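You operate a simulated robot arm through the tools that you are given. There is no shell and no other tool. Be economical: measure what you need, move in short steps, check, and stop when the job is done.

You run a simulated robot arm. Do the job below in one go: nothing can be reset, and whatever is moved stays where it is left.

## Task
Slide the orange cover over LONG, then put the red tab cap in SMALL, the yellow one in WIDE.
Fine: at the grey bins; loosen the hand nut to slide the cover and tighten it again; the other fittings stay.

The check looks at the end state, three seconds after you hand in, the way a careful person would. Anything else that was tipped, shoved, dropped, spilled or broken makes it a failure. A push-on lid holds only when it is set on centred and level and pressed home; a screw cap is set on level and turned clockwise until tight.

## Robot
A 7-joint arm with a two-finger parallel gripper on a trunk, on a base that drives. Base frame: it is fixed to the floor where the robot stands at the start and does not move with it; the origin is under the middle of the robot, x ahead of it, y to its left, z up. Lengths are in cm, angles in rad, forces in N, time in s.
With the tool pointing down near the work surface it reaches from about 34 to 74 cm from the robot's upright axis, wherever it stands. Its first joint turns from -2.007 to 2.007 rad. Places, roughly: cream duct [75, 100, 100]; hand nut of the grey bins [50, 0, 100]; orange cover of the grey bins [70, -10, 110]; small bin [70, 10, 90]; wide bin [70, -10, 90]. Payload 3.91 kg.
The TCP is the grasp point between the finger pads, 3 cm short of the fingertips. In the tool frame z runs along the fingers and y along their closing line. Largest opening 11 cm; finger width 2, thickness 1; the body of the gripper, 4.8 by 11.2 cm, starts 5.5 cm behind the TCP.
Orientation is told as [roll, pitch, yaw] about the base's x, y, z axes, in that order, counted from this pose: with the fingers straight down and closing along the base's y, the tool's x points along the base's -x, its y along +y and its z along -z.

## Interface
- The arm moves only by the tool play_rows. Its argument "targets" is a list of rows, each an object (a shift or turn left out is 0, a gripper value left out holds the last) with "translation": the shift along the base's x, y, z in cm, a list of three; "delta_rot": the turn, a rotation vector about the base's x, y, z in degrees, a list of three; "gripper": the opening, from 0 (shut) to 1 (fully open). In form: [{"translation": [dx, dy, dz], "delta_rot": [ax, ay, az], "gripper": gripper}, ...]. A call has 1 to 10 rows; each row shifts and turns the commanded pose from where the row before left it. Each row takes 0.2 s and may step no farther than 5 cm and 0.15 rad from the row before; otherwise, or with a gripper value out of range, the whole call is refused. Where a pose cannot be reached the arm comes as near as it can. A force on the tool above 50 N (or 10 N above the force at the start of the call, whichever is more), or a blocked arm, ends the call early, and 0.2 s more pass. The fingers move at their own pace (about 10.8 cm/s each) and stop on an object; they squeeze with about 37 N. The grip force told is the motor's: it shows also when the fingers shut on nothing. Time passes only in rows, and 0.2 s behind the last, so rows that do not move let the fingers close. It gives the time, the measured TCP pose, the force on the tool (base axes), the opening and the grip force at its end, in the units of the frame above (readings bear some noise), with the torque about the TCP (base axes, N m) and any sound that the robot's microphone picked up.
- Cameras (640 x 400 px; columns grow to the right, rows downward): "scene" is now at [1.52, 14.51, 170.53]; the picture's right is [-0.10, -0.99, 0.00], its down [-0.79, 0.08, -0.61] and it looks along [0.61, -0.06, -0.79] (base axes); focal length 265 px, centre (320, 200). "wrist" rides on the gripper at [7.2, 1.7, -10.3] in the tool frame; the picture's right is [-0.23, 0.97, 0.00], its down [-0.76, -0.18, -0.62] and it looks along [-0.61, -0.14, 0.78] (tool axes); focal length 222 px, centre (320, 200). There is no depth. A picture from a camera that has moved, and an enlarged one, comes with that camera's place and axes in the base frame and with its lens.
- snapshot(camera): a new picture of that camera. It takes no simulated time.
- lift_body(by): slides the trunk up (or, below 0, down) by that many cm; the arm and the scene camera ride with it, the base frame stays. It gives what a move gives, with no picture.
- base_move(legs): drives the robot by 1 to 6 legs, each [ahead, turn to the left] in cm and rad, along the robot's own axes; the way and the turn of a leg run together, so that a leg with both is an arc; at most 150 cm and 3.142 rad a leg. The arm and the cameras ride along, it lands a little off, and it stops where it bumps. It gives what a move gives.
- pan_tilt(pan, tilt): turns the head with the scene camera to pan (to the left, within 2.705 rad either way) and tilt (down, from -0.506 to 1.204), counted from straight ahead of the robot. It gives what a move gives.
- inspect(camera, box): a new picture of the part [left, top, right, bottom] of that camera's present view, enlarged. It takes no simulated time.
- sign_off(): hands the job in; it is judged then, once.

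Work in short steps. Places have to be worked out from the pictures, the camera data and where the tool is seen: move nearer, look again, correct. Check each grasp and each placing, and mend what went wrong. You have 120 turns and 98 pictures in all, those below and enlarged ones among them. Open the gripper and draw the arm clear of the work before you hand the job in, unless the task says otherwise; then end with one line.

The tools are called as name(argument=value, ...) on one line, values as JSON. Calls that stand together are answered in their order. play_rows: Moves the arm, as the interface text tells. Its arguments: {"type":"object","properties":{"targets":{"type":"array","items":{"type":"object","properties":{"translation":{"type":"array","items":{"type":"number"}},"delta_rot":{"type":"array","items":{"type":"number"}},"gripper":{"type":"number"}}}}},"required":["targets"]} The other tools are called the same way: lift_body (by) slides the trunk up or down; base_move (legs) drives the base; pan_tilt (pan, tilt) turns the head that bears the scene camera; snapshot (camera) takes a picture; inspect (camera, box) takes an enlarged picture of a part of a camera's view; sign_off () hands the job in.

At the start:

```text
time: 0.0
ee_pos: [39.93, 21.57, 130.48]
tool_rot: [0.002, -0.001, 0.001]
contact_force: [-0.6, -0.2, -0.3]
moment: [-0.01, 0.0, -0.02]
opening: 10.98
gripper_force: 0.2
trunk travel left (down, up): [-82.5, 16.5]
robot x, y, heading: [-0.23, -0.23, 0.001]
head pan, tilt: [-0.101, 0.911]
```

scene: 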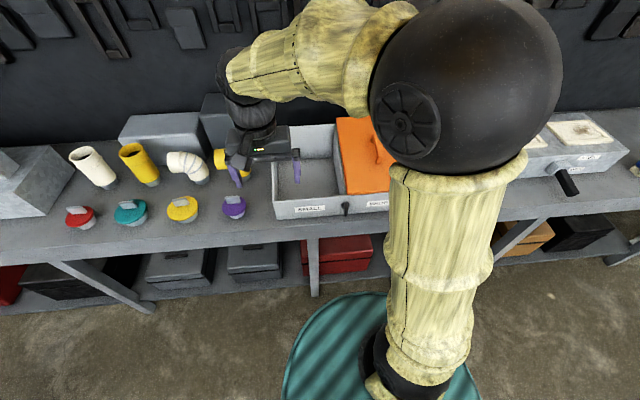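
wrist: 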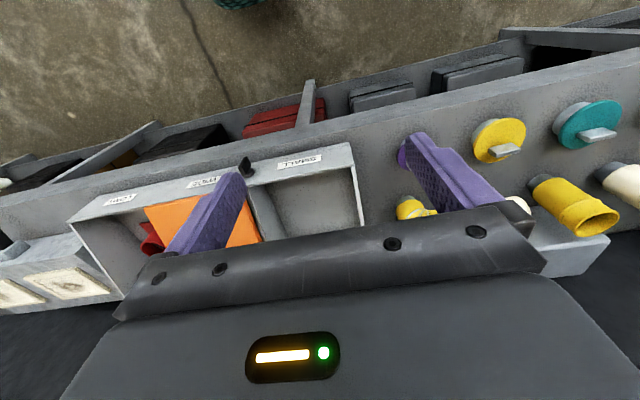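

The arm blocks the view of the bins; I look closer at the labels and the caps first.

inspect(camera="wrist", box=[60, 100, 380, 300])

inspect(camera="scene", box=[50, 100, 410, 325])

```text
2.00 times, centred on (220, 200) of wrist
camera zoom: at [32.6, 23.17, 140.77], right [0.23, 0.97, 0.0], down [0.76, -0.18, 0.62], along [0.61, -0.14, -0.78], focal length 444 px, centre (520, 200)
```

zoom: 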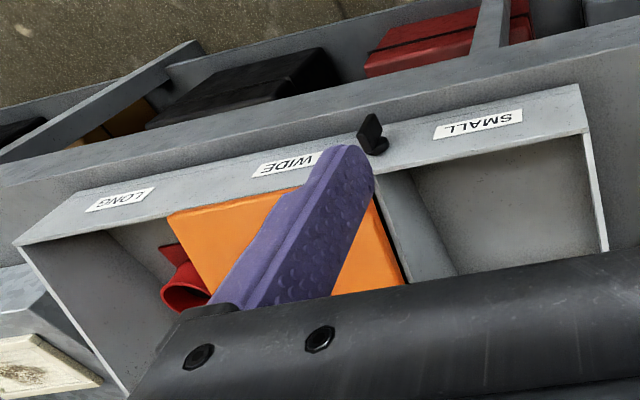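

```text
1.78 times, centred on (230, 212) of scene
camera zoom: at [1.52, 14.51, 170.53], right [-0.1, -0.99, 0.0], down [-0.79, 0.08, -0.61], along [0.61, -0.06, -0.79], focal length 470 px, centre (480, 178)
```

zoom: 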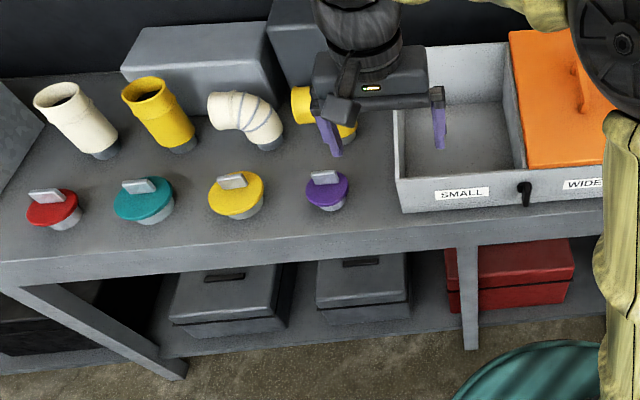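

Cover sits over WIDE; LONG holds a red elbow. I swing the arm to the left to clear the view of the nut and cover.

play_rows(targets=[{"translation": [-2, 4.5, 0]}, {"translation": [-2, 4.5, 0]}, {"translation": [-2, 4.5, 0]}, {"translation": [-2, 4.5, 0]}, {"translation": [-2, 4.5, 0]}, {"translation": [-2, 4.5, 0]}])

pan_tilt(pan=-0.25, tilt=0.9)

snapshot(camera="scene")

```text
time: 1.4
ee_pos: [27.91, 48.78, 130.29]
tool_rot: [-0.005, 0.0, -0.001]
contact_force: [0.2, 1.0, -0.8]
moment: [-0.03, 0.0, -0.01]
opening: 10.98
gripper_force: 0.0
trunk travel left (down, up): [-82.5, 16.5]
robot x, y, heading: [-0.1, 0.2, -0.003]
head pan, tilt: [-0.101, 0.911]
```

```text
time: 2.1
ee_pos: [28.2, 48.62, 130.29]
tool_rot: [0.001, -0.001, -0.001]
contact_force: [-1.2, -0.5, -0.1]
moment: [-0.01, -0.01, -0.02]
opening: 11.02
gripper_force: 0.0
trunk travel left (down, up): [-82.5, 16.5]
robot x, y, heading: [-0.18, -0.37, 0.001]
head pan, tilt: [-0.25, 0.901]
```

```text
93 pictures are left
camera scene: at [1.39, 13.43, 170.61], right [-0.25, -0.97, 0.0], down [-0.76, 0.19, -0.62], along [0.6, -0.15, -0.78], focal length 265 px, centre (320, 200)
```

scene: 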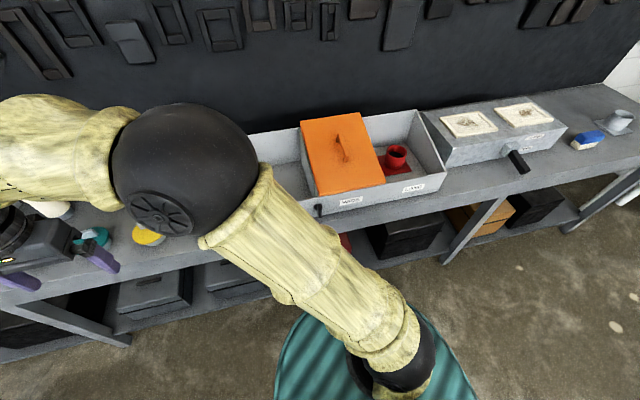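

inspect(camera="scene", box=[270, 90, 462, 230])

```text
2.86 times, centred on (366, 160) of scene
camera zoom: at [1.39, 13.43, 170.61], right [-0.25, -0.97, 0.0], down [-0.76, 0.19, -0.62], along [0.6, -0.15, -0.78], focal length 756 px, centre (189, 314)
```

zoom: 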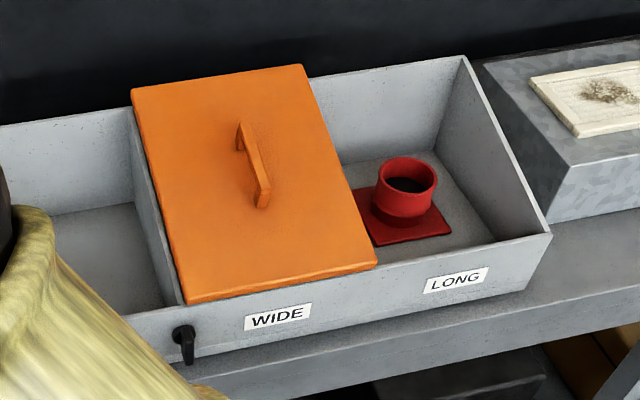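

The nut is a lever-type knob on the front face (axis along x), around [53, 1, 100]. I back off 20 cm for horizontal-tool room and pitch the tool to point ahead.

base_move(legs=[[-20, 0]])

play_rows(targets=[{"translation": [0, -4, -1], "delta_rot": [0, -8.5, 0]}, {"translation": [0, -4, -1], "delta_rot": [0, -8.5, 0]}, {"translation": [0, -4, -1], "delta_rot": [0, -8.5, 0]}, {"translation": [0, -4, -1], "delta_rot": [0, -8.5, 0]}, {"translation": [0, -4, -1], "delta_rot": [0, -8.5, 0]}, {"translation": [0, -4, -2], "delta_rot": [0, -8.5, 0]}, {"translation": [0, -4, -2], "delta_rot": [0, -8.5, 0]}, {"translation": [0, -4, -2], "delta_rot": [0, -8.5, 0]}, {"translation": [0, -4, -2], "delta_rot": [0, -8.5, 0]}, {"translation": [0, -4, -2], "delta_rot": [0, -8.5, 0]}])

snapshot(camera="wrist")

snapshot(camera="scene")

```text
time: 3.7
ee_pos: [7.92, 48.46, 130.37]
tool_rot: [0.0, -0.003, -0.005]
contact_force: [-0.7, -1.4, 0.2]
moment: [0.0, -0.02, 0.0]
opening: 11.02
gripper_force: 0.0
trunk travel left (down, up): [-82.5, 16.5]
robot x, y, heading: [-20.17, -0.14, -0.004]
head pan, tilt: [-0.25, 0.901]
```

```text
time: 5.9
ee_pos: [15.33, 27.14, 119.21]
tool_rot: [0.059, -1.477, -0.058]
contact_force: [0.5, -0.3, 0.9]
moment: [0.02, -0.01, 0.04]
opening: 10.99
gripper_force: 0.1
out of reach, approached as far as the arm can: row 7, 8, 9, 10
trunk travel left (down, up): [-82.5, 16.5]
robot x, y, heading: [-20.04, 0.28, -0.005]
head pan, tilt: [-0.25, 0.901]
```

```text
91 pictures are left
camera wrist: at [4.31, 28.72, 112.87], right [0.02, 0.97, 0.23], down [-0.55, -0.18, 0.81], along [0.83, -0.14, 0.53], focal length 222 px, centre (320, 200)
```

wrist: 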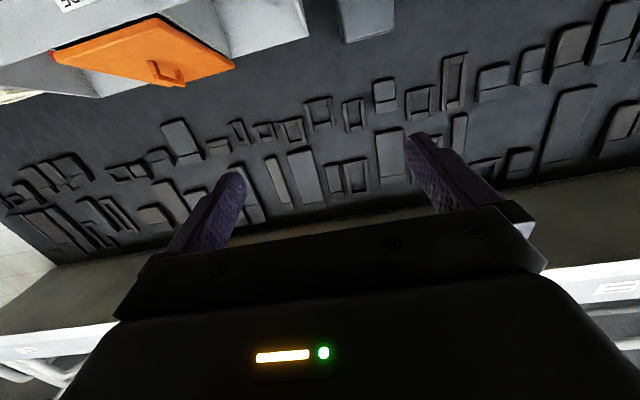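

```text
90 pictures are left
camera scene: at [-18.56, 13.23, 170.64], right [-0.25, -0.97, 0.0], down [-0.76, 0.2, -0.62], along [0.6, -0.16, -0.79], focal length 265 px, centre (320, 200)
```

scene: 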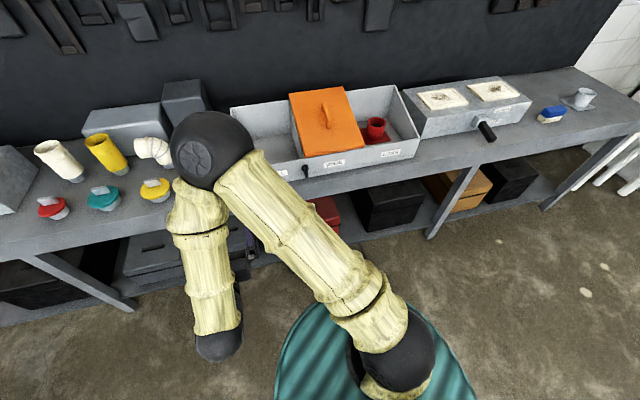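

The arm can do horizontal. I zoom in on the nut for triangulation and level the tool while moving it ahead.

inspect(camera="scene", box=[265, 140, 345, 190])

play_rows(targets=[{"translation": [3, -4, -2]}, {"translation": [3, -4, -2]}, {"translation": [3, -4, -2]}, {"translation": [3, -4, -2]}, {"translation": [3, -4, -2]}, {"translation": [3, -3, -2]}])

snapshot(camera="wrist")

```text
8.00 times, centred on (305, 165) of scene
camera zoom: at [-18.56, 13.23, 170.64], right [-0.25, -0.97, 0.0], down [-0.76, 0.2, -0.62], along [0.6, -0.16, -0.79], focal length 2117 px, centre (440, 480)
```

zoom: 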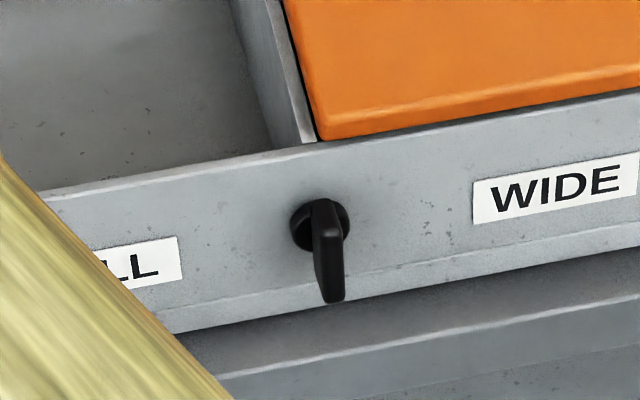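

```text
refused: row 1 steps farther than a row can; nothing moved
```

```text
88 pictures are left
camera wrist: at [4.31, 28.72, 112.87], right [0.02, 0.97, 0.23], down [-0.55, -0.18, 0.81], along [0.83, -0.14, 0.53], focal length 222 px, centre (320, 200)
```

wrist: 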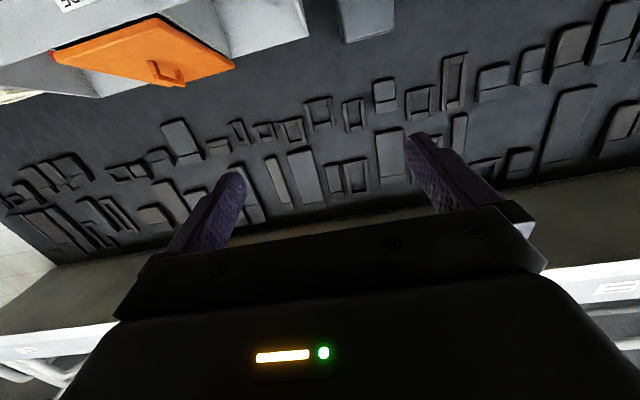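

Step too large; the nut triangulates to about [58.7, -0.4, 92.8]. I go in 4.6 cm steps to a spot in front of it.

play_rows(targets=[{"translation": [2.5, -2.8, -2.6]}, {"translation": [2.5, -2.8, -2.6]}, {"translation": [2.5, -2.8, -2.6]}, {"translation": [2.5, -2.8, -2.6]}, {"translation": [2.5, -2.8, -2.6]}, {"translation": [2.5, -2.8, -2.6]}, {"translation": [2.5, -2.8, -2.6]}, {"translation": [2.5, -2.8, -2.6]}, {"translation": [2.5, -2.8, -2.6]}, {"translation": [2.5, -2.8, -2.6]}])

snapshot(camera="wrist")

snapshot(camera="scene")

```text
time: 8.1
ee_pos: [41.07, 12.55, 97.29]
tool_rot: [-0.094, -1.479, 0.067]
contact_force: [0.1, -0.2, 0.3]
moment: [-0.01, -0.01, 0.03]
opening: 10.99
gripper_force: 0.0
out of reach, approached as far as the arm can: row 1, 2, 3, 7, 8, 9, 10
trunk travel left (down, up): [-82.5, 16.5]
robot x, y, heading: [-20.16, 0.15, -0.01]
head pan, tilt: [-0.25, 0.901]
```

```text
87 pictures are left
camera wrist: at [30.02, 14.42, 90.88], right [0.05, 0.97, 0.22], down [-0.55, -0.16, 0.82], along [0.83, -0.16, 0.53], focal length 222 px, centre (320, 200)
```

wrist: 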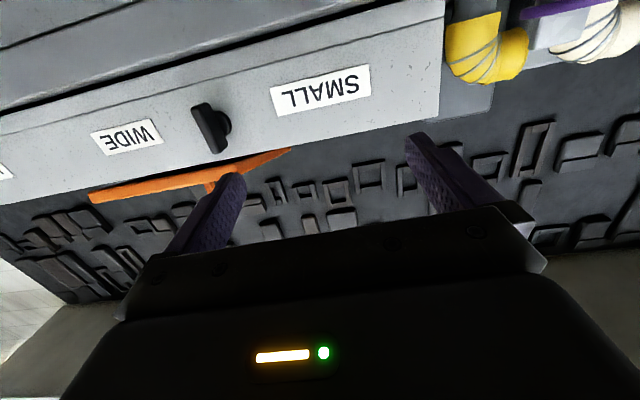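

```text
86 pictures are left
camera scene: at [-18.72, 13.4, 170.62], right [-0.25, -0.97, 0.0], down [-0.76, 0.2, -0.62], along [0.6, -0.16, -0.78], focal length 265 px, centre (320, 200)
```

scene: 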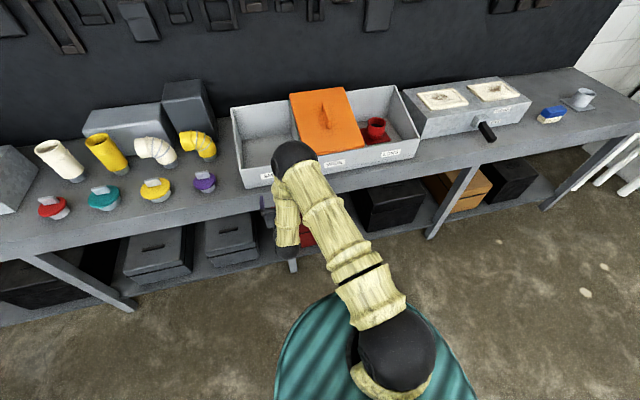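

The wrist is near a joint limit for level pose (lever seen upper-left of view). I lower the trunk in two pieces while raising the arm so the forearm is less folded.

play_rows(targets=[{"translation": [0, 0, 4]}, {"translation": [0, 0, 4]}, {"translation": [0, 0, 4]}])

lift_body(by=-15)

play_rows(targets=[{"translation": [0, 0, 4]}, {"translation": [0, 0, 4]}, {"translation": [0, 0, 4]}, {"translation": [0, 0, 3]}])

```text
time: 8.9
ee_pos: [41.08, 12.77, 109.43]
tool_rot: [0.06, -1.484, -0.06]
contact_force: [-0.6, -0.2, 1.0]
moment: [0.03, 0.03, 0.01]
opening: 10.98
gripper_force: 0.1
out of reach, approached as far as the arm can: row 1
trunk travel left (down, up): [-82.5, 16.5]
robot x, y, heading: [-20.3, -0.06, -0.004]
head pan, tilt: [-0.25, 0.901]
```

```text
time: 10.7
ee_pos: [41.02, 12.94, 94.31]
tool_rot: [0.052, -1.482, -0.053]
contact_force: [1.5, 0.0, -1.1]
moment: [0.0, -0.01, -0.01]
opening: 11.0
gripper_force: 0.0
trunk travel left (down, up): [-67.5, 31.5]
robot x, y, heading: [-20.28, -0.39, -0.005]
head pan, tilt: [-0.25, 0.901]
```

```text
time: 11.7
ee_pos: [41.18, 12.88, 109.63]
tool_rot: [0.05, -1.481, -0.051]
contact_force: [-0.7, 0.8, -0.2]
moment: [0.0, -0.02, -0.03]
opening: 10.99
gripper_force: 0.0
trunk travel left (down, up): [-67.5, 31.5]
robot x, y, heading: [-19.96, 0.18, -0.002]
head pan, tilt: [-0.25, 0.901]
```

Now reachable. I level the remaining 5° and go in front of the nut.

play_rows(targets=[{"translation": [0, -3.5, -3], "delta_rot": [0, -5, 0]}, {"translation": [0, -3.5, -3]}, {"translation": [0, -3.5, -3]}, {"translation": [0, -3.4, -3]}, {"translation": [0, 0, -3.5]}])

snapshot(camera="wrist")

snapshot(camera="scene")

```text
time: 12.9
ee_pos: [39.06, 11.19, 96.33]
tool_rot: [0.899, -1.568, -0.911]
contact_force: [0.6, -0.1, -0.8]
moment: [-0.01, 0.01, -0.04]
opening: 11.0
gripper_force: 0.0
out of reach, approached as far as the arm can: row 1, 2, 3, 4, 5
trunk travel left (down, up): [-67.5, 31.5]
robot x, y, heading: [-20.45, 0.29, -0.013]
head pan, tilt: [-0.25, 0.901]
```

```text
85 pictures are left
camera wrist: at [28.68, 12.88, 89.07], right [0.01, 0.97, 0.23], down [-0.62, -0.17, 0.76], along [0.78, -0.15, 0.61], focal length 222 px, centre (320, 200)
```

wrist: 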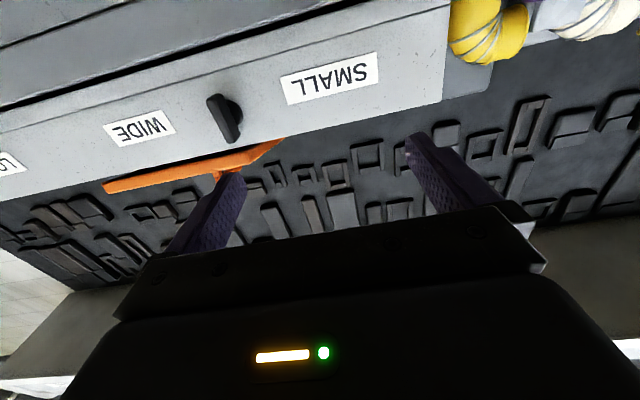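

```text
84 pictures are left
camera scene: at [-18.74, 13.41, 155.62], right [-0.25, -0.97, 0.0], down [-0.76, 0.2, -0.62], along [0.6, -0.16, -0.78], focal length 265 px, centre (320, 200)
```

scene: 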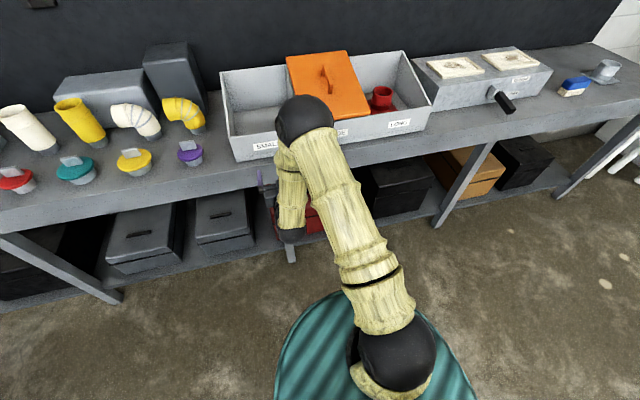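

Elbow is too folded; I back up another 15 cm and extend ahead.

base_move(legs=[[-18, 0]])

play_rows(targets=[{"translation": [4, -2, 0]}, {"translation": [4, -2, 0]}, {"translation": [4, -2, 0]}, {"translation": [4, -2, 0]}, {"translation": [4, -2, 0]}])

snapshot(camera="wrist")

```text
time: 14.3
ee_pos: [21.3, 11.24, 96.43]
tool_rot: [0.999, -1.568, -1.01]
contact_force: [0.0, 0.0, -0.4]
moment: [0.02, 0.0, -0.01]
opening: 10.99
gripper_force: 0.1
trunk travel left (down, up): [-67.5, 31.5]
robot x, y, heading: [-38.21, 0.16, -0.0]
head pan, tilt: [-0.25, 0.901]
```

```text
time: 15.6
ee_pos: [41.06, 11.12, 97.94]
tool_rot: [-0.337, -1.565, 0.305]
contact_force: [0.1, -0.4, 0.2]
moment: [-0.03, 0.01, -0.05]
opening: 11.01
gripper_force: 0.1
out of reach, approached as far as the arm can: row 1, 2, 3, 4, 5
trunk travel left (down, up): [-67.5, 31.5]
robot x, y, heading: [-37.91, 0.29, -0.003]
head pan, tilt: [-0.25, 0.901]
```

```text
83 pictures are left
camera wrist: at [30.59, 13.01, 90.65], right [0.03, 0.97, 0.23], down [-0.62, -0.16, 0.77], along [0.78, -0.17, 0.6], focal length 222 px, centre (320, 200)
```

wrist: 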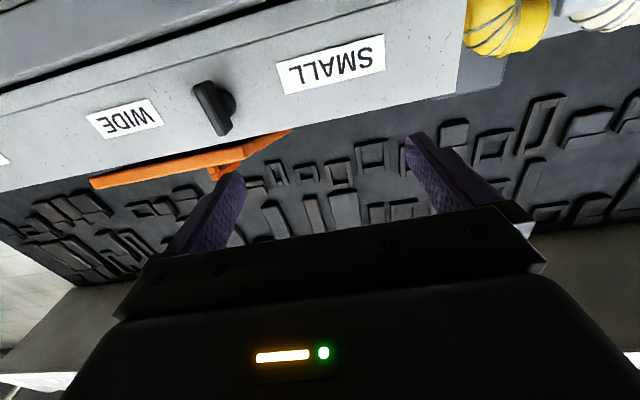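

The lateral/height limit suggests the wrist joint is at its bound. I lower the trunk considerably so the forearm lies more level.

play_rows(targets=[{"translation": [-4, 0, 2]}, {"translation": [-4, 0, 2]}])

lift_body(by=-28)

play_rows(targets=[{"translation": [0, 0, 4.5]}, {"translation": [0, 0, 4.5]}, {"translation": [0, 0, 4.5]}, {"translation": [0, 0, 4.5]}, {"translation": [0, 0, 4.5]}, {"translation": [0, 0, 3]}])

snapshot(camera="scene")

```text
time: 16.1
ee_pos: [32.76, 11.67, 102.19]
tool_rot: [0.597, -1.568, -0.61]
contact_force: [-0.3, 0.3, -0.4]
moment: [0.02, 0.02, -0.02]
opening: 10.95
gripper_force: 0.0
out of reach, approached as far as the arm can: row 1
trunk travel left (down, up): [-67.5, 31.5]
robot x, y, heading: [-38.12, 0.36, -0.007]
head pan, tilt: [-0.25, 0.901]
```

```text
time: 19.0
ee_pos: [32.74, 11.77, 74.01]
tool_rot: [0.611, -1.569, -0.625]
contact_force: [0.8, 0.4, 0.2]
moment: [0.0, 0.02, -0.03]
opening: 11.01
gripper_force: 0.2
trunk travel left (down, up): [-39.5, 59.5]
robot x, y, heading: [-37.99, 0.02, -0.005]
head pan, tilt: [-0.25, 0.901]
```

```text
time: 20.4
ee_pos: [32.89, 11.87, 99.63]
tool_rot: [0.41, -1.568, -0.425]
contact_force: [0.2, -0.2, -0.7]
moment: [0.06, 0.0, 0.01]
opening: 11.01
gripper_force: 0.0
trunk travel left (down, up): [-39.5, 59.5]
robot x, y, heading: [-37.69, 0.19, -0.005]
head pan, tilt: [-0.25, 0.901]
```

```text
82 pictures are left
camera scene: at [-36.48, 13.52, 127.61], right [-0.25, -0.97, 0.0], down [-0.76, 0.2, -0.62], along [0.6, -0.16, -0.78], focal length 265 px, centre (320, 200)
```

scene: 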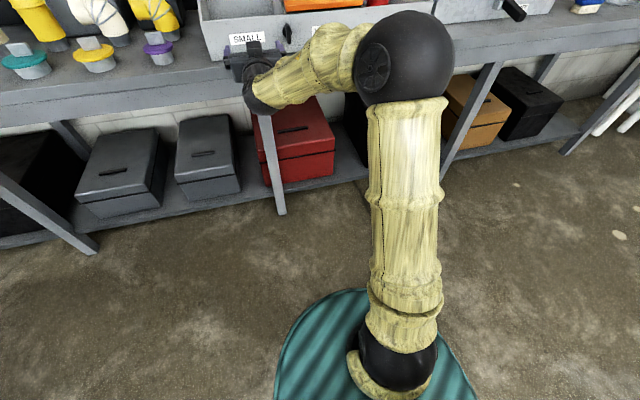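

Now no limit is reported. I move to the nut's front and tilt the head up a little to see.

play_rows(targets=[{"translation": [2, -3.2, -1]}, {"translation": [2, -3.2, -1]}, {"translation": [2, -3.2, -1]}, {"translation": [2, -3.2, -1]}])

pan_tilt(pan=-0.15, tilt=0.55)

snapshot(camera="scene")

snapshot(camera="wrist")

```text
time: 21.4
ee_pos: [41.13, -1.19, 95.47]
tool_rot: [0.837, -1.57, -0.848]
contact_force: [-0.6, 0.5, -0.8]
moment: [0.0, 0.04, -0.03]
opening: 11.0
gripper_force: 0.0
trunk travel left (down, up): [-39.5, 59.5]
robot x, y, heading: [-38.07, 0.23, -0.005]
head pan, tilt: [-0.25, 0.901]
```

```text
time: 22.2
ee_pos: [41.02, -1.13, 95.35]
tool_rot: [0.562, -1.568, -0.575]
contact_force: [0.2, -0.5, -0.2]
moment: [-0.01, 0.01, 0.0]
opening: 11.01
gripper_force: 0.1
trunk travel left (down, up): [-39.5, 59.5]
robot x, y, heading: [-38.18, 0.44, -0.006]
head pan, tilt: [-0.15, 0.55]
```

```text
81 pictures are left
camera scene: at [-34.91, 14.03, 130.54], right [-0.15, -0.99, 0.0], down [-0.52, 0.08, -0.85], along [0.84, -0.13, -0.52], focal length 265 px, centre (320, 200)
```

scene: 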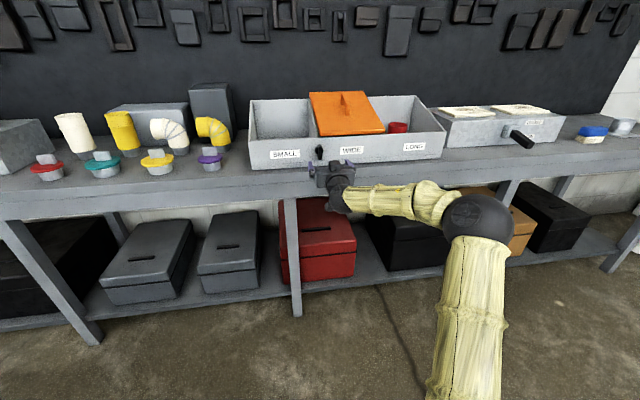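

```text
80 pictures are left
camera wrist: at [30.59, 0.69, 88.21], right [0.01, 0.97, 0.23], down [-0.62, -0.17, 0.76], along [0.78, -0.15, 0.61], focal length 222 px, centre (320, 200)
```

wrist: 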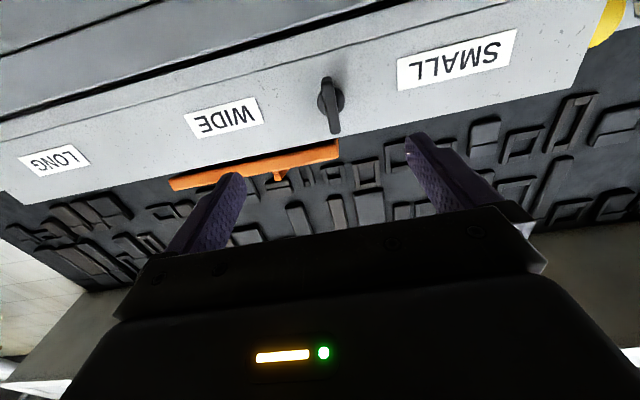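

The nut is nearly ahead of the tool. I zoom both views to get its pivot and wing shape.

inspect(camera="scene", box=[288, 130, 352, 170])

inspect(camera="wrist", box=[250, 50, 410, 150])

```text
10.00 times, centred on (320, 150) of scene
camera zoom: at [-34.91, 14.03, 130.54], right [-0.15, -0.99, 0.0], down [-0.52, 0.08, -0.85], along [0.84, -0.13, -0.52], focal length 2646 px, centre (320, 700)
```

zoom: 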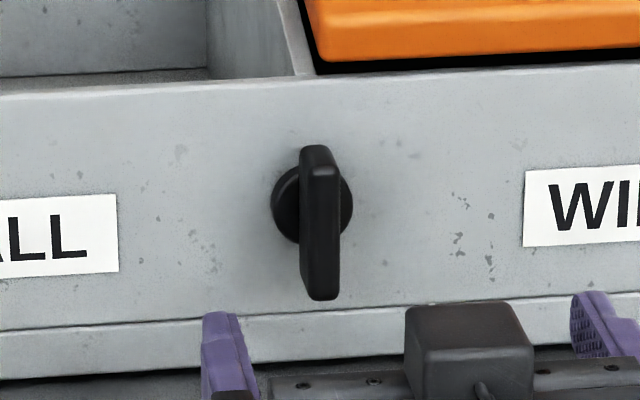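

```text
4.00 times, centred on (330, 100) of wrist
camera zoom: at [30.59, 0.69, 88.21], right [0.01, 0.97, 0.23], down [-0.62, -0.17, 0.76], along [0.78, -0.15, 0.61], focal length 888 px, centre (280, 600)
```

zoom: 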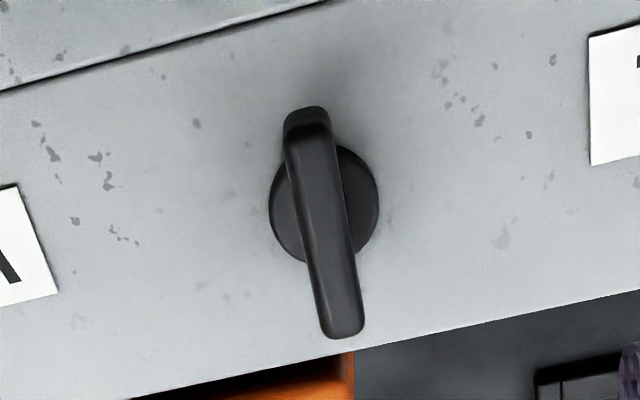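

The wing bar is centred at about [55.2, 0, 95.1], vertical, ~7 cm long, face of the bin x≈57. I tilt the tool 20° nose-down (keeps camera off the bench edge at x≈44.6, z≈88) and approach.

play_rows(targets=[{"translation": [0, 0.4, 0.4], "delta_rot": [0, 6.7, 0]}, {"translation": [0, 0.4, 0.4], "delta_rot": [0, 6.7, 0]}, {"translation": [0, 0.3, 0.3], "delta_rot": [0, 6.6, 0]}, {"translation": [4, 0, 0]}, {"translation": [4, 0, -0.2]}])

snapshot(camera="wrist")

inspect(camera="scene", box=[270, 110, 398, 190])

```text
time: 23.4
ee_pos: [48.66, 0.09, 96.38]
tool_rot: [-0.008, -1.22, -0.003]
contact_force: [0.2, 0.2, -0.5]
moment: [0.0, 0.02, -0.03]
opening: 11.0
gripper_force: 0.1
trunk travel left (down, up): [-39.5, 59.5]
robot x, y, heading: [-38.07, 0.0, -0.002]
head pan, tilt: [-0.15, 0.55]
```

```text
77 pictures are left
camera wrist: at [36.4, 1.88, 93.06], right [0.09, 0.97, 0.21], down [-0.33, -0.17, 0.93], along [0.94, -0.15, 0.3], focal length 222 px, centre (320, 200)
```

wrist: 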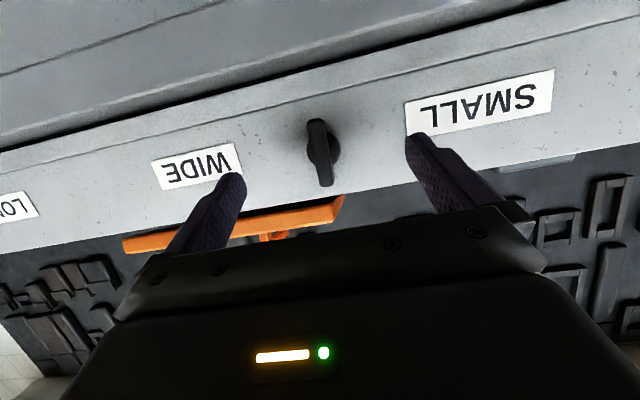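

```text
5.00 times, centred on (334, 150) of scene
camera zoom: at [-34.88, 14.02, 130.54], right [-0.15, -0.99, 0.0], down [-0.52, 0.08, -0.85], along [0.84, -0.13, -0.52], focal length 1323 px, centre (250, 450)
```

zoom: 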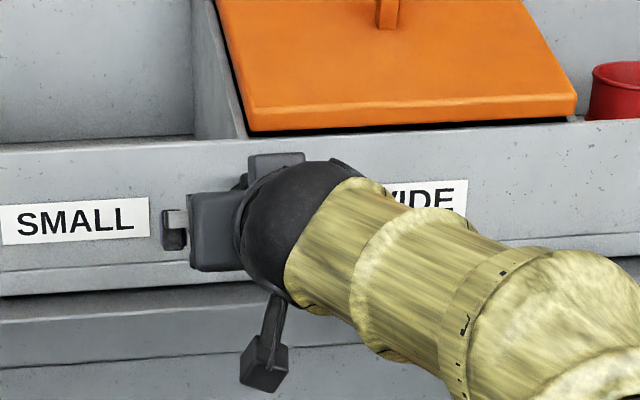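

Bar confirmed near [55.2, -0.1, 95]. I advance and close on it.

play_rows(targets=[{"translation": [2, -0.1, -0.2]}, {"translation": [2, 0, 0]}, {"translation": [0, 0, 0], "gripper": 0}, {"gripper": 0}, {"gripper": 0}, {"gripper": 0}])

snapshot(camera="wrist")

```text
time: 24.8
ee_pos: [52.68, 0.09, 96.43]
tool_rot: [-0.011, -1.222, -0.004]
contact_force: [-9.9, -3.4, 4.3]
moment: [-0.03, -0.01, 1.18]
opening: 1.22
gripper_force: 45.2
trunk travel left (down, up): [-39.5, 59.5]
robot x, y, heading: [-37.75, 0.16, -0.003]
head pan, tilt: [-0.15, 0.55]
```

```text
75 pictures are left
camera wrist: at [40.39, 1.84, 93.09], right [0.09, 0.97, 0.21], down [-0.33, -0.17, 0.93], along [0.94, -0.15, 0.3], focal length 222 px, centre (320, 200)
```

wrist: 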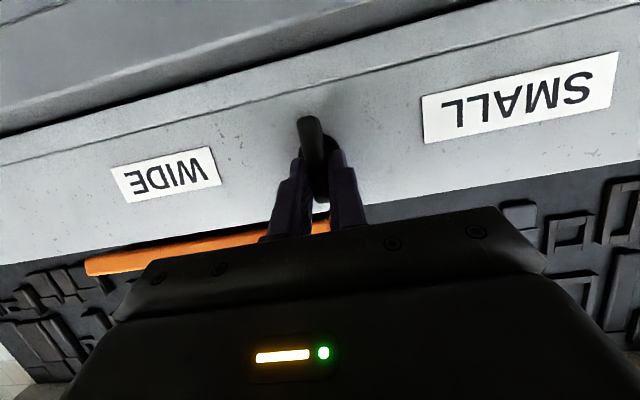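

Gripped (1.22 cm wide). I turn it counter-clockwise seen from the front (about -x) around the pivot by 32° to test.

play_rows(targets=[{"translation": [0, 0.18, -0.01], "delta_rot": [-8, 0, 0]}, {"translation": [0, 0.18, -0.04], "delta_rot": [-8, 0, 0]}, {"translation": [0, 0.17, -0.06], "delta_rot": [-8, 0, 0]}, {"translation": [0, 0.16, -0.09], "delta_rot": [-8, 0, 0]}])

snapshot(camera="wrist")

```text
time: 25.8
ee_pos: [52.58, 0.92, 96.17]
tool_rot: [-1.085, -0.923, 0.973]
contact_force: [-10.2, 6.6, 4.8]
moment: [0.05, 0.45, 1.05]
opening: 1.22
gripper_force: 44.7
trunk travel left (down, up): [-39.5, 59.5]
robot x, y, heading: [-37.84, 0.12, -0.001]
head pan, tilt: [-0.15, 0.55]
```

```text
74 pictures are left
camera wrist: at [40.39, 0.55, 92.38], right [0.09, 0.94, -0.34], down [-0.33, 0.35, 0.88], along [0.94, 0.03, 0.34], focal length 222 px, centre (320, 200)
```

wrist: 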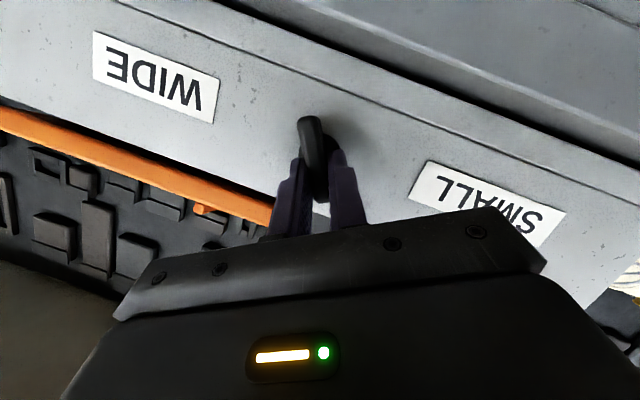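

It turns freely. I continue to about 90°.

play_rows(targets=[{"translation": [0, 0.15, -0.11], "delta_rot": [-8, 0, 0]}, {"translation": [0, 0.13, -0.13], "delta_rot": [-8, 0, 0]}, {"translation": [0, 0.11, -0.14], "delta_rot": [-8, 0, 0]}, {"translation": [0, 0.09, -0.16], "delta_rot": [-8, 0, 0]}, {"translation": [0, 0.07, -0.17], "delta_rot": [-8, 0, 0]}, {"translation": [0, 0.04, -0.18], "delta_rot": [-8, 0, 0]}, {"translation": [0, 0.02, -0.18], "delta_rot": [-8, 0, 0]}])

snapshot(camera="scene")

```text
time: 27.4
ee_pos: [52.66, 1.67, 94.98]
tool_rot: [-1.576, -0.033, 1.22]
contact_force: [-19.8, 14.5, -2.0]
moment: [0.04, 1.17, -0.27]
opening: 1.22
gripper_force: 44.7
trunk travel left (down, up): [-39.5, 59.5]
robot x, y, heading: [-38.01, 0.05, -0.006]
head pan, tilt: [-0.15, 0.55]
```

```text
73 pictures are left
camera scene: at [-35.13, 14.22, 130.52], right [-0.15, -0.99, 0.0], down [-0.52, 0.08, -0.85], along [0.84, -0.13, -0.52], focal length 265 px, centre (320, 200)
```

scene: 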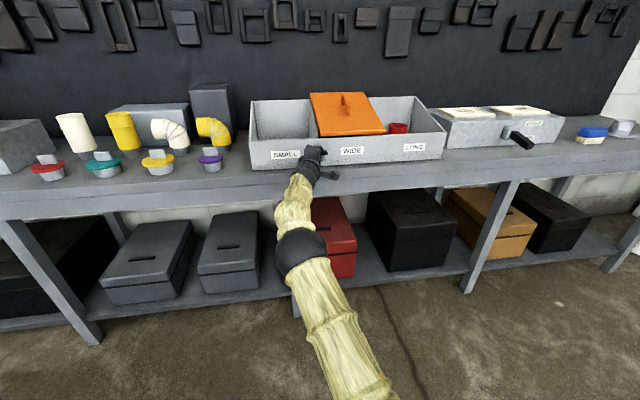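

The bar is about horizontal now. I open slightly (bench is just below), draw back and look.

play_rows(targets=[{"gripper": 0.35}, {"gripper": 0.35}, {"translation": [-4, 0, 0.5]}, {"translation": [-4, 0, 0.5]}, {"translation": [-4, 0, 0]}])

inspect(camera="scene", box=[270, 80, 462, 200])

snapshot(camera="wrist")

```text
time: 28.1
ee_pos: [51.35, 1.88, 93.36]
tool_rot: [-1.528, -0.085, 1.226]
contact_force: [-3.2, 1.7, 24.8]
moment: [-0.44, -0.74, -0.32]
opening: 5.06
gripper_force: 12.4
trunk travel left (down, up): [-39.5, 59.5]
robot x, y, heading: [-38.17, -0.06, -0.004]
head pan, tilt: [-0.15, 0.55]
stopped in row 3: the force on the tool passed its limit (the readings are from after the stop); the commanded pose is now the measured one
```

```text
3.33 times, centred on (366, 140) of scene
camera zoom: at [-35.27, 13.98, 130.62], right [-0.15, -0.99, 0.0], down [-0.51, 0.08, -0.85], along [0.84, -0.13, -0.52], focal length 882 px, centre (167, 400)
```

zoom: 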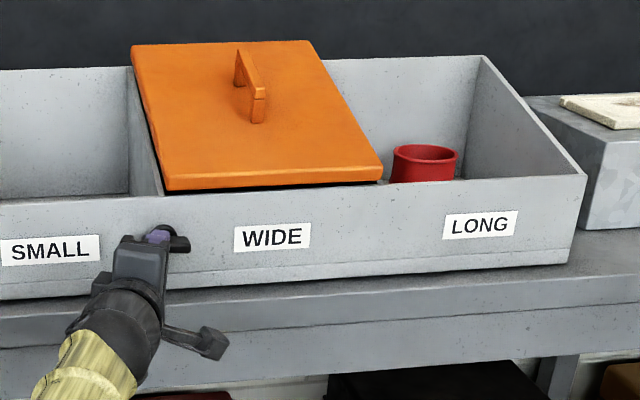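

```text
71 pictures are left
camera wrist: at [39.11, -1.41, 91.34], right [0.06, 0.31, -0.95], down [-0.33, 0.91, 0.27], along [0.94, 0.29, 0.16], focal length 222 px, centre (320, 200)
```

wrist: 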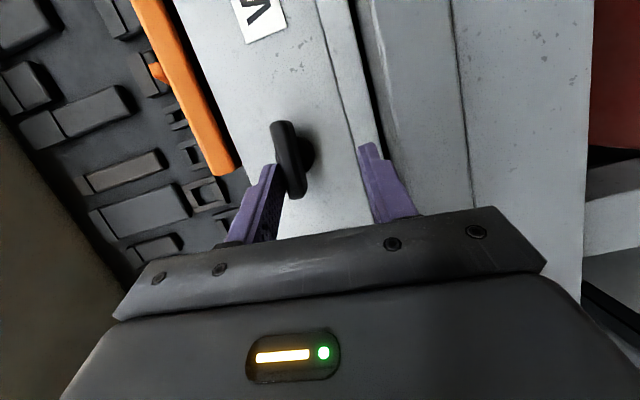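

A finger rubbed while retracting (tool dipped to z 93.4). I raise 0.8 cm, then back out in small steps.

play_rows(targets=[{"translation": [0, 0, 0.8]}, {"translation": [-1, 0, 0]}, {"translation": [-2, 0, 0]}, {"translation": [-3, 0, 0]}, {"translation": [-4, 0, 0]}])

snapshot(camera="wrist")

```text
time: 29.3
ee_pos: [41.63, 2.11, 92.95]
tool_rot: [-1.511, -0.085, 1.225]
contact_force: [0.6, 0.1, 0.1]
moment: [0.02, 0.0, 0.01]
opening: 3.85
gripper_force: 0.0
trunk travel left (down, up): [-39.5, 59.5]
robot x, y, heading: [-38.01, 0.14, -0.012]
head pan, tilt: [-0.15, 0.55]
```

```text
70 pictures are left
camera wrist: at [29.29, -1.16, 91.2], right [0.05, 0.31, -0.95], down [-0.32, 0.9, 0.28], along [0.94, 0.29, 0.15], focal length 222 px, centre (320, 200)
```

wrist: 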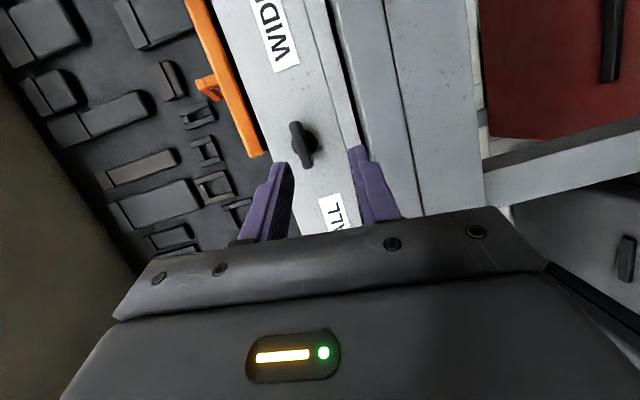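

The bar is now horizontal. Next the cover: handle about [71, -12.8, 108.8], cover y −0.8…−24.8, LONG reaching to y≈−50. I raise the trunk and turn the tool back down.

lift_body(by=35)

play_rows(targets=[{"delta_rot": [8.5, 0, 0]}, {"delta_rot": [8.5, 0, 0]}, {"delta_rot": [8.5, 0, 0]}, {"delta_rot": [8.5, 0, 0]}, {"delta_rot": [8.5, 0, 0]}, {"delta_rot": [8.5, 0, 0]}, {"delta_rot": [8.5, 0, 0]}, {"delta_rot": [8.5, 0, 0]}, {"delta_rot": [8.5, 0, 0]}, {"delta_rot": [8.5, 0, 0]}])

play_rows(targets=[{"delta_rot": [0, 8.5, 0]}, {"delta_rot": [0, 8.5, 0]}, {"delta_rot": [0, 8.5, 0]}, {"delta_rot": [0, 8.5, 0]}, {"delta_rot": [0, 8.5, 0]}, {"delta_rot": [0, 8.5, 0]}, {"delta_rot": [0, 8.5, 0]}, {"delta_rot": [0, 8.5, 0]}])

```text
time: 32.8
ee_pos: [41.6, 2.15, 127.95]
tool_rot: [-1.511, -0.085, 1.224]
contact_force: [0.3, -0.2, 0.0]
moment: [0.03, 0.0, 0.01]
opening: 3.85
gripper_force: 0.1
trunk travel left (down, up): [-74.5, 24.5]
robot x, y, heading: [-37.93, 0.26, -0.008]
head pan, tilt: [-0.15, 0.55]
```

```text
time: 35.0
ee_pos: [41.68, 2.15, 127.8]
tool_rot: [0.043, -1.226, -0.013]
contact_force: [0.0, 0.0, 0.5]
moment: [-0.03, -0.01, 0.02]
opening: 3.84
gripper_force: 0.0
trunk travel left (down, up): [-74.5, 24.5]
robot x, y, heading: [-37.9, 0.09, -0.003]
head pan, tilt: [-0.15, 0.55]
```

```text
time: 36.8
ee_pos: [32.87, 0.79, 124.46]
tool_rot: [0.029, -0.04, -0.002]
contact_force: [-0.2, -0.1, 1.3]
moment: [0.02, -0.06, 0.01]
opening: 3.84
gripper_force: 0.1
out of reach, approached as far as the arm can: row 5, 6, 7, 8
trunk travel left (down, up): [-74.5, 24.5]
robot x, y, heading: [-38.05, 0.1, -0.007]
head pan, tilt: [-0.15, 0.55]
```

I pull the arm in, fix the last few degrees, then drive ahead to x≈7.

play_rows(targets=[{"translation": [-4, -3, 1], "delta_rot": [-1.6, 2.3, 0]}, {"translation": [-4, -3, 1]}, {"translation": [-4, -3, 1]}, {"translation": [-2, -3, 1]}])

base_move(legs=[[45, 0]])

pan_tilt(pan=-0.35, tilt=0.8)

snapshot(camera="scene")

snapshot(camera="wrist")

```text
refused: row 1 steps farther than a row can; nothing moved
```

```text
time: 39.5
ee_pos: [78.16, 0.55, 124.21]
tool_rot: [0.032, -0.039, -0.002]
contact_force: [0.7, 0.7, -0.8]
moment: [0.03, 0.0, 0.05]
opening: 3.83
gripper_force: 0.1
trunk travel left (down, up): [-74.5, 24.5]
robot x, y, heading: [6.62, -0.15, -0.006]
head pan, tilt: [-0.15, 0.55]
```

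```text
time: 40.2
ee_pos: [78.11, 0.62, 124.23]
tool_rot: [0.027, -0.039, -0.003]
contact_force: [-0.3, 0.4, 0.2]
moment: [-0.02, 0.0, -0.01]
opening: 3.84
gripper_force: 0.1
trunk travel left (down, up): [-74.5, 24.5]
robot x, y, heading: [6.94, -0.02, -0.006]
head pan, tilt: [-0.351, 0.799]
```

```text
69 pictures are left
camera scene: at [8.71, 12.4, 163.41], right [-0.35, -0.94, 0.0], down [-0.67, 0.25, -0.7], along [0.65, -0.24, -0.72], focal length 265 px, centre (320, 200)
```

scene: 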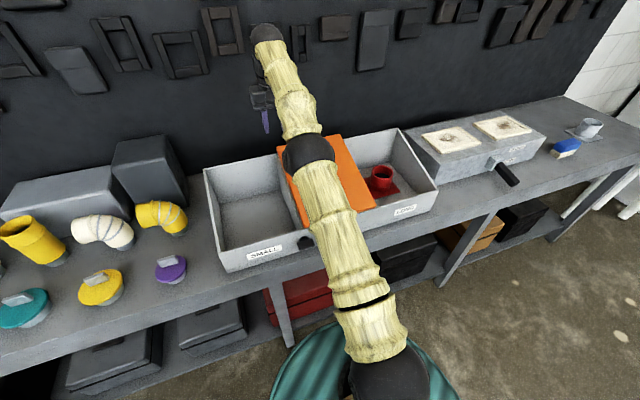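

```text
68 pictures are left
camera wrist: at [70.34, 1.85, 134.26], right [0.23, 0.97, 0.04], down [0.74, -0.2, 0.65], along [0.64, -0.12, -0.76], focal length 222 px, centre (320, 200)
```

wrist: 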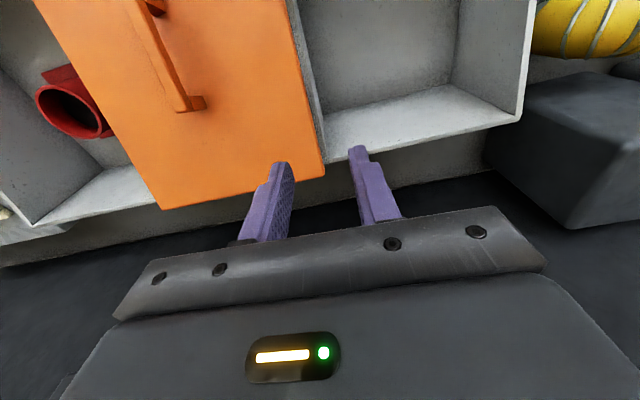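

Step limit again; I pull back in smaller steps toward the handle.

play_rows(targets=[{"translation": [-3, -3, 0], "delta_rot": [-1.6, 2.3, 0]}, {"translation": [-3, -3, 0]}, {"translation": [-3, -3, 0]}, {"translation": [0, -3, 0]}])

snapshot(camera="wrist")

snapshot(camera="scene")

```text
time: 41.2
ee_pos: [69.14, -11.54, 124.33]
tool_rot: [0.0, 0.002, -0.002]
contact_force: [0.2, -0.3, 0.4]
moment: [0.04, -0.02, 0.02]
opening: 3.85
gripper_force: 0.0
trunk travel left (down, up): [-74.5, 24.5]
robot x, y, heading: [6.95, 0.07, -0.005]
head pan, tilt: [-0.351, 0.799]
```

```text
67 pictures are left
camera wrist: at [61.8, -9.97, 134.54], right [0.23, 0.97, 0.0], down [0.76, -0.18, 0.62], along [0.61, -0.14, -0.78], focal length 222 px, centre (320, 200)
```

wrist: 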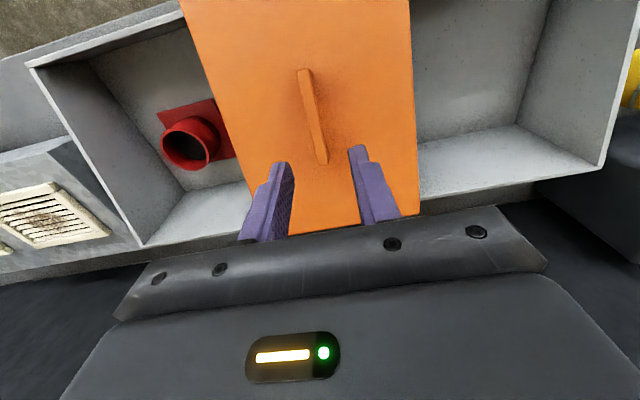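

```text
66 pictures are left
camera scene: at [8.76, 12.24, 163.41], right [-0.35, -0.94, 0.0], down [-0.67, 0.25, -0.7], along [0.65, -0.24, -0.72], focal length 265 px, centre (320, 200)
```

scene: 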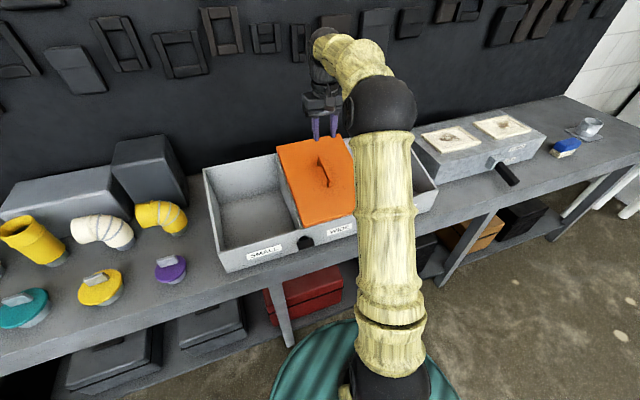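

Handle mid ≈ [70, -12.7, 108.8]. I centre over it, descend most of the way and check.

play_rows(targets=[{"translation": [0.8, -1.15, -4], "gripper": 0.5}, {"translation": [0, 0, -4]}, {"translation": [0, 0, -4]}])

inspect(camera="wrist", box=[200, 60, 440, 260])

inspect(camera="scene", box=[260, 80, 420, 240])

```text
time: 42.0
ee_pos: [70.01, -12.46, 112.18]
tool_rot: [0.002, 0.001, -0.002]
contact_force: [0.5, 0.2, 0.2]
moment: [-0.01, 0.0, -0.02]
opening: 5.48
gripper_force: 0.1
trunk travel left (down, up): [-74.5, 24.5]
robot x, y, heading: [7.14, -0.41, -0.006]
head pan, tilt: [-0.351, 0.799]
```

```text
2.00 times, centred on (320, 160) of wrist
camera zoom: at [62.8, -10.9, 122.49], right [0.23, 0.97, 0.0], down [0.76, -0.18, 0.62], along [0.6, -0.14, -0.78], focal length 444 px, centre (320, 280)
```

zoom: 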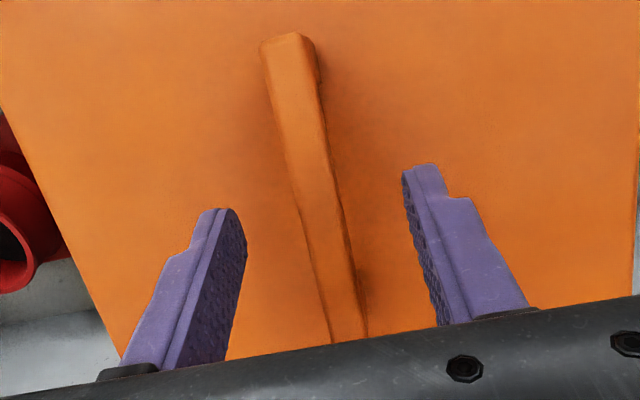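

```text
2.50 times, centred on (340, 160) of scene
camera zoom: at [8.79, 12.36, 163.41], right [-0.35, -0.94, 0.0], down [-0.67, 0.25, -0.7], along [0.65, -0.24, -0.72], focal length 661 px, centre (270, 300)
```

zoom: 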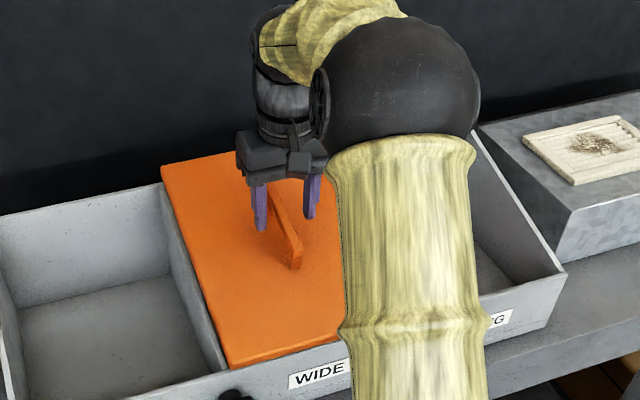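

Handle is centred between the fingers. I descend to z≈108 and grip.

play_rows(targets=[{"translation": [0, 0, -2]}, {"translation": [0, 0, -2]}, {"gripper": 0}, {"gripper": 0}, {"gripper": 0}])

inspect(camera="scene", box=[260, 80, 420, 240])

```text
time: 43.2
ee_pos: [69.87, -12.53, 108.89]
tool_rot: [-0.002, -0.013, 0.0]
contact_force: [6.6, 0.8, 48.5]
moment: [-0.05, -0.27, 0.39]
opening: 1.36
gripper_force: 45.2
trunk travel left (down, up): [-74.5, 24.5]
robot x, y, heading: [7.01, 0.04, -0.005]
head pan, tilt: [-0.351, 0.799]
```

```text
2.50 times, centred on (340, 160) of scene
camera zoom: at [8.24, 12.51, 163.43], right [-0.35, -0.94, 0.0], down [-0.67, 0.25, -0.7], along [0.66, -0.24, -0.71], focal length 661 px, centre (270, 300)
```

zoom: 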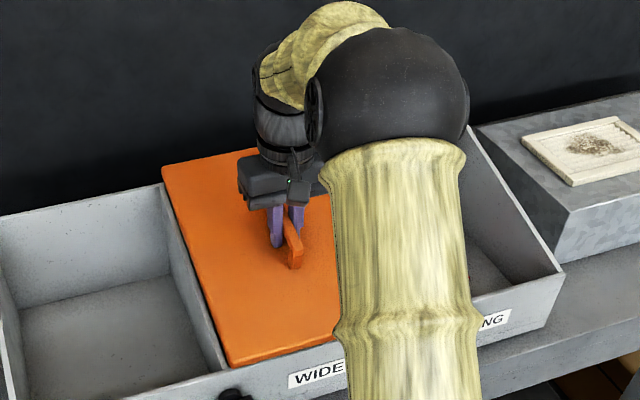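

Gripped but tips press the cover (48 N up). I ease up 0.8 cm, then slide toward −y 3 cm to test.

play_rows(targets=[{"translation": [0, 0, 0.4]}, {"translation": [0, 0, 0.35]}, {"translation": [0, -1, 0]}, {"translation": [0, -1, 0]}, {"translation": [0, -1, 0]}])

snapshot(camera="wrist")

```text
time: 44.4
ee_pos: [69.84, -15.64, 108.89]
tool_rot: [0.002, 0.003, -0.003]
contact_force: [3.9, -0.6, 8.5]
moment: [-0.03, -0.74, 0.25]
opening: 1.4
gripper_force: 44.5
trunk travel left (down, up): [-74.5, 24.5]
robot x, y, heading: [7.07, -0.03, -0.004]
head pan, tilt: [-0.351, 0.799]
```

```text
62 pictures are left
camera wrist: at [62.59, -14.02, 119.21], right [0.23, 0.97, 0.0], down [0.76, -0.18, 0.62], along [0.6, -0.14, -0.78], focal length 222 px, centre (320, 200)
```

wrist: 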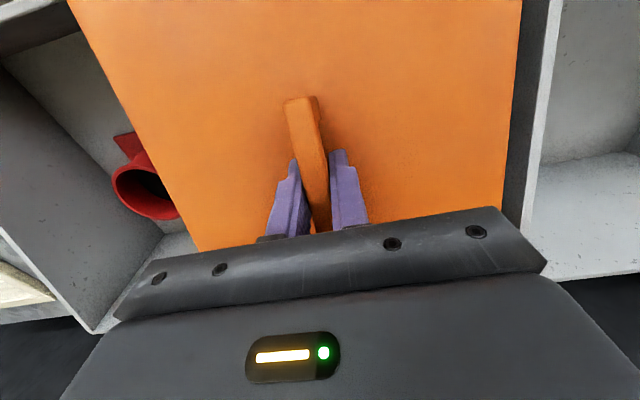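

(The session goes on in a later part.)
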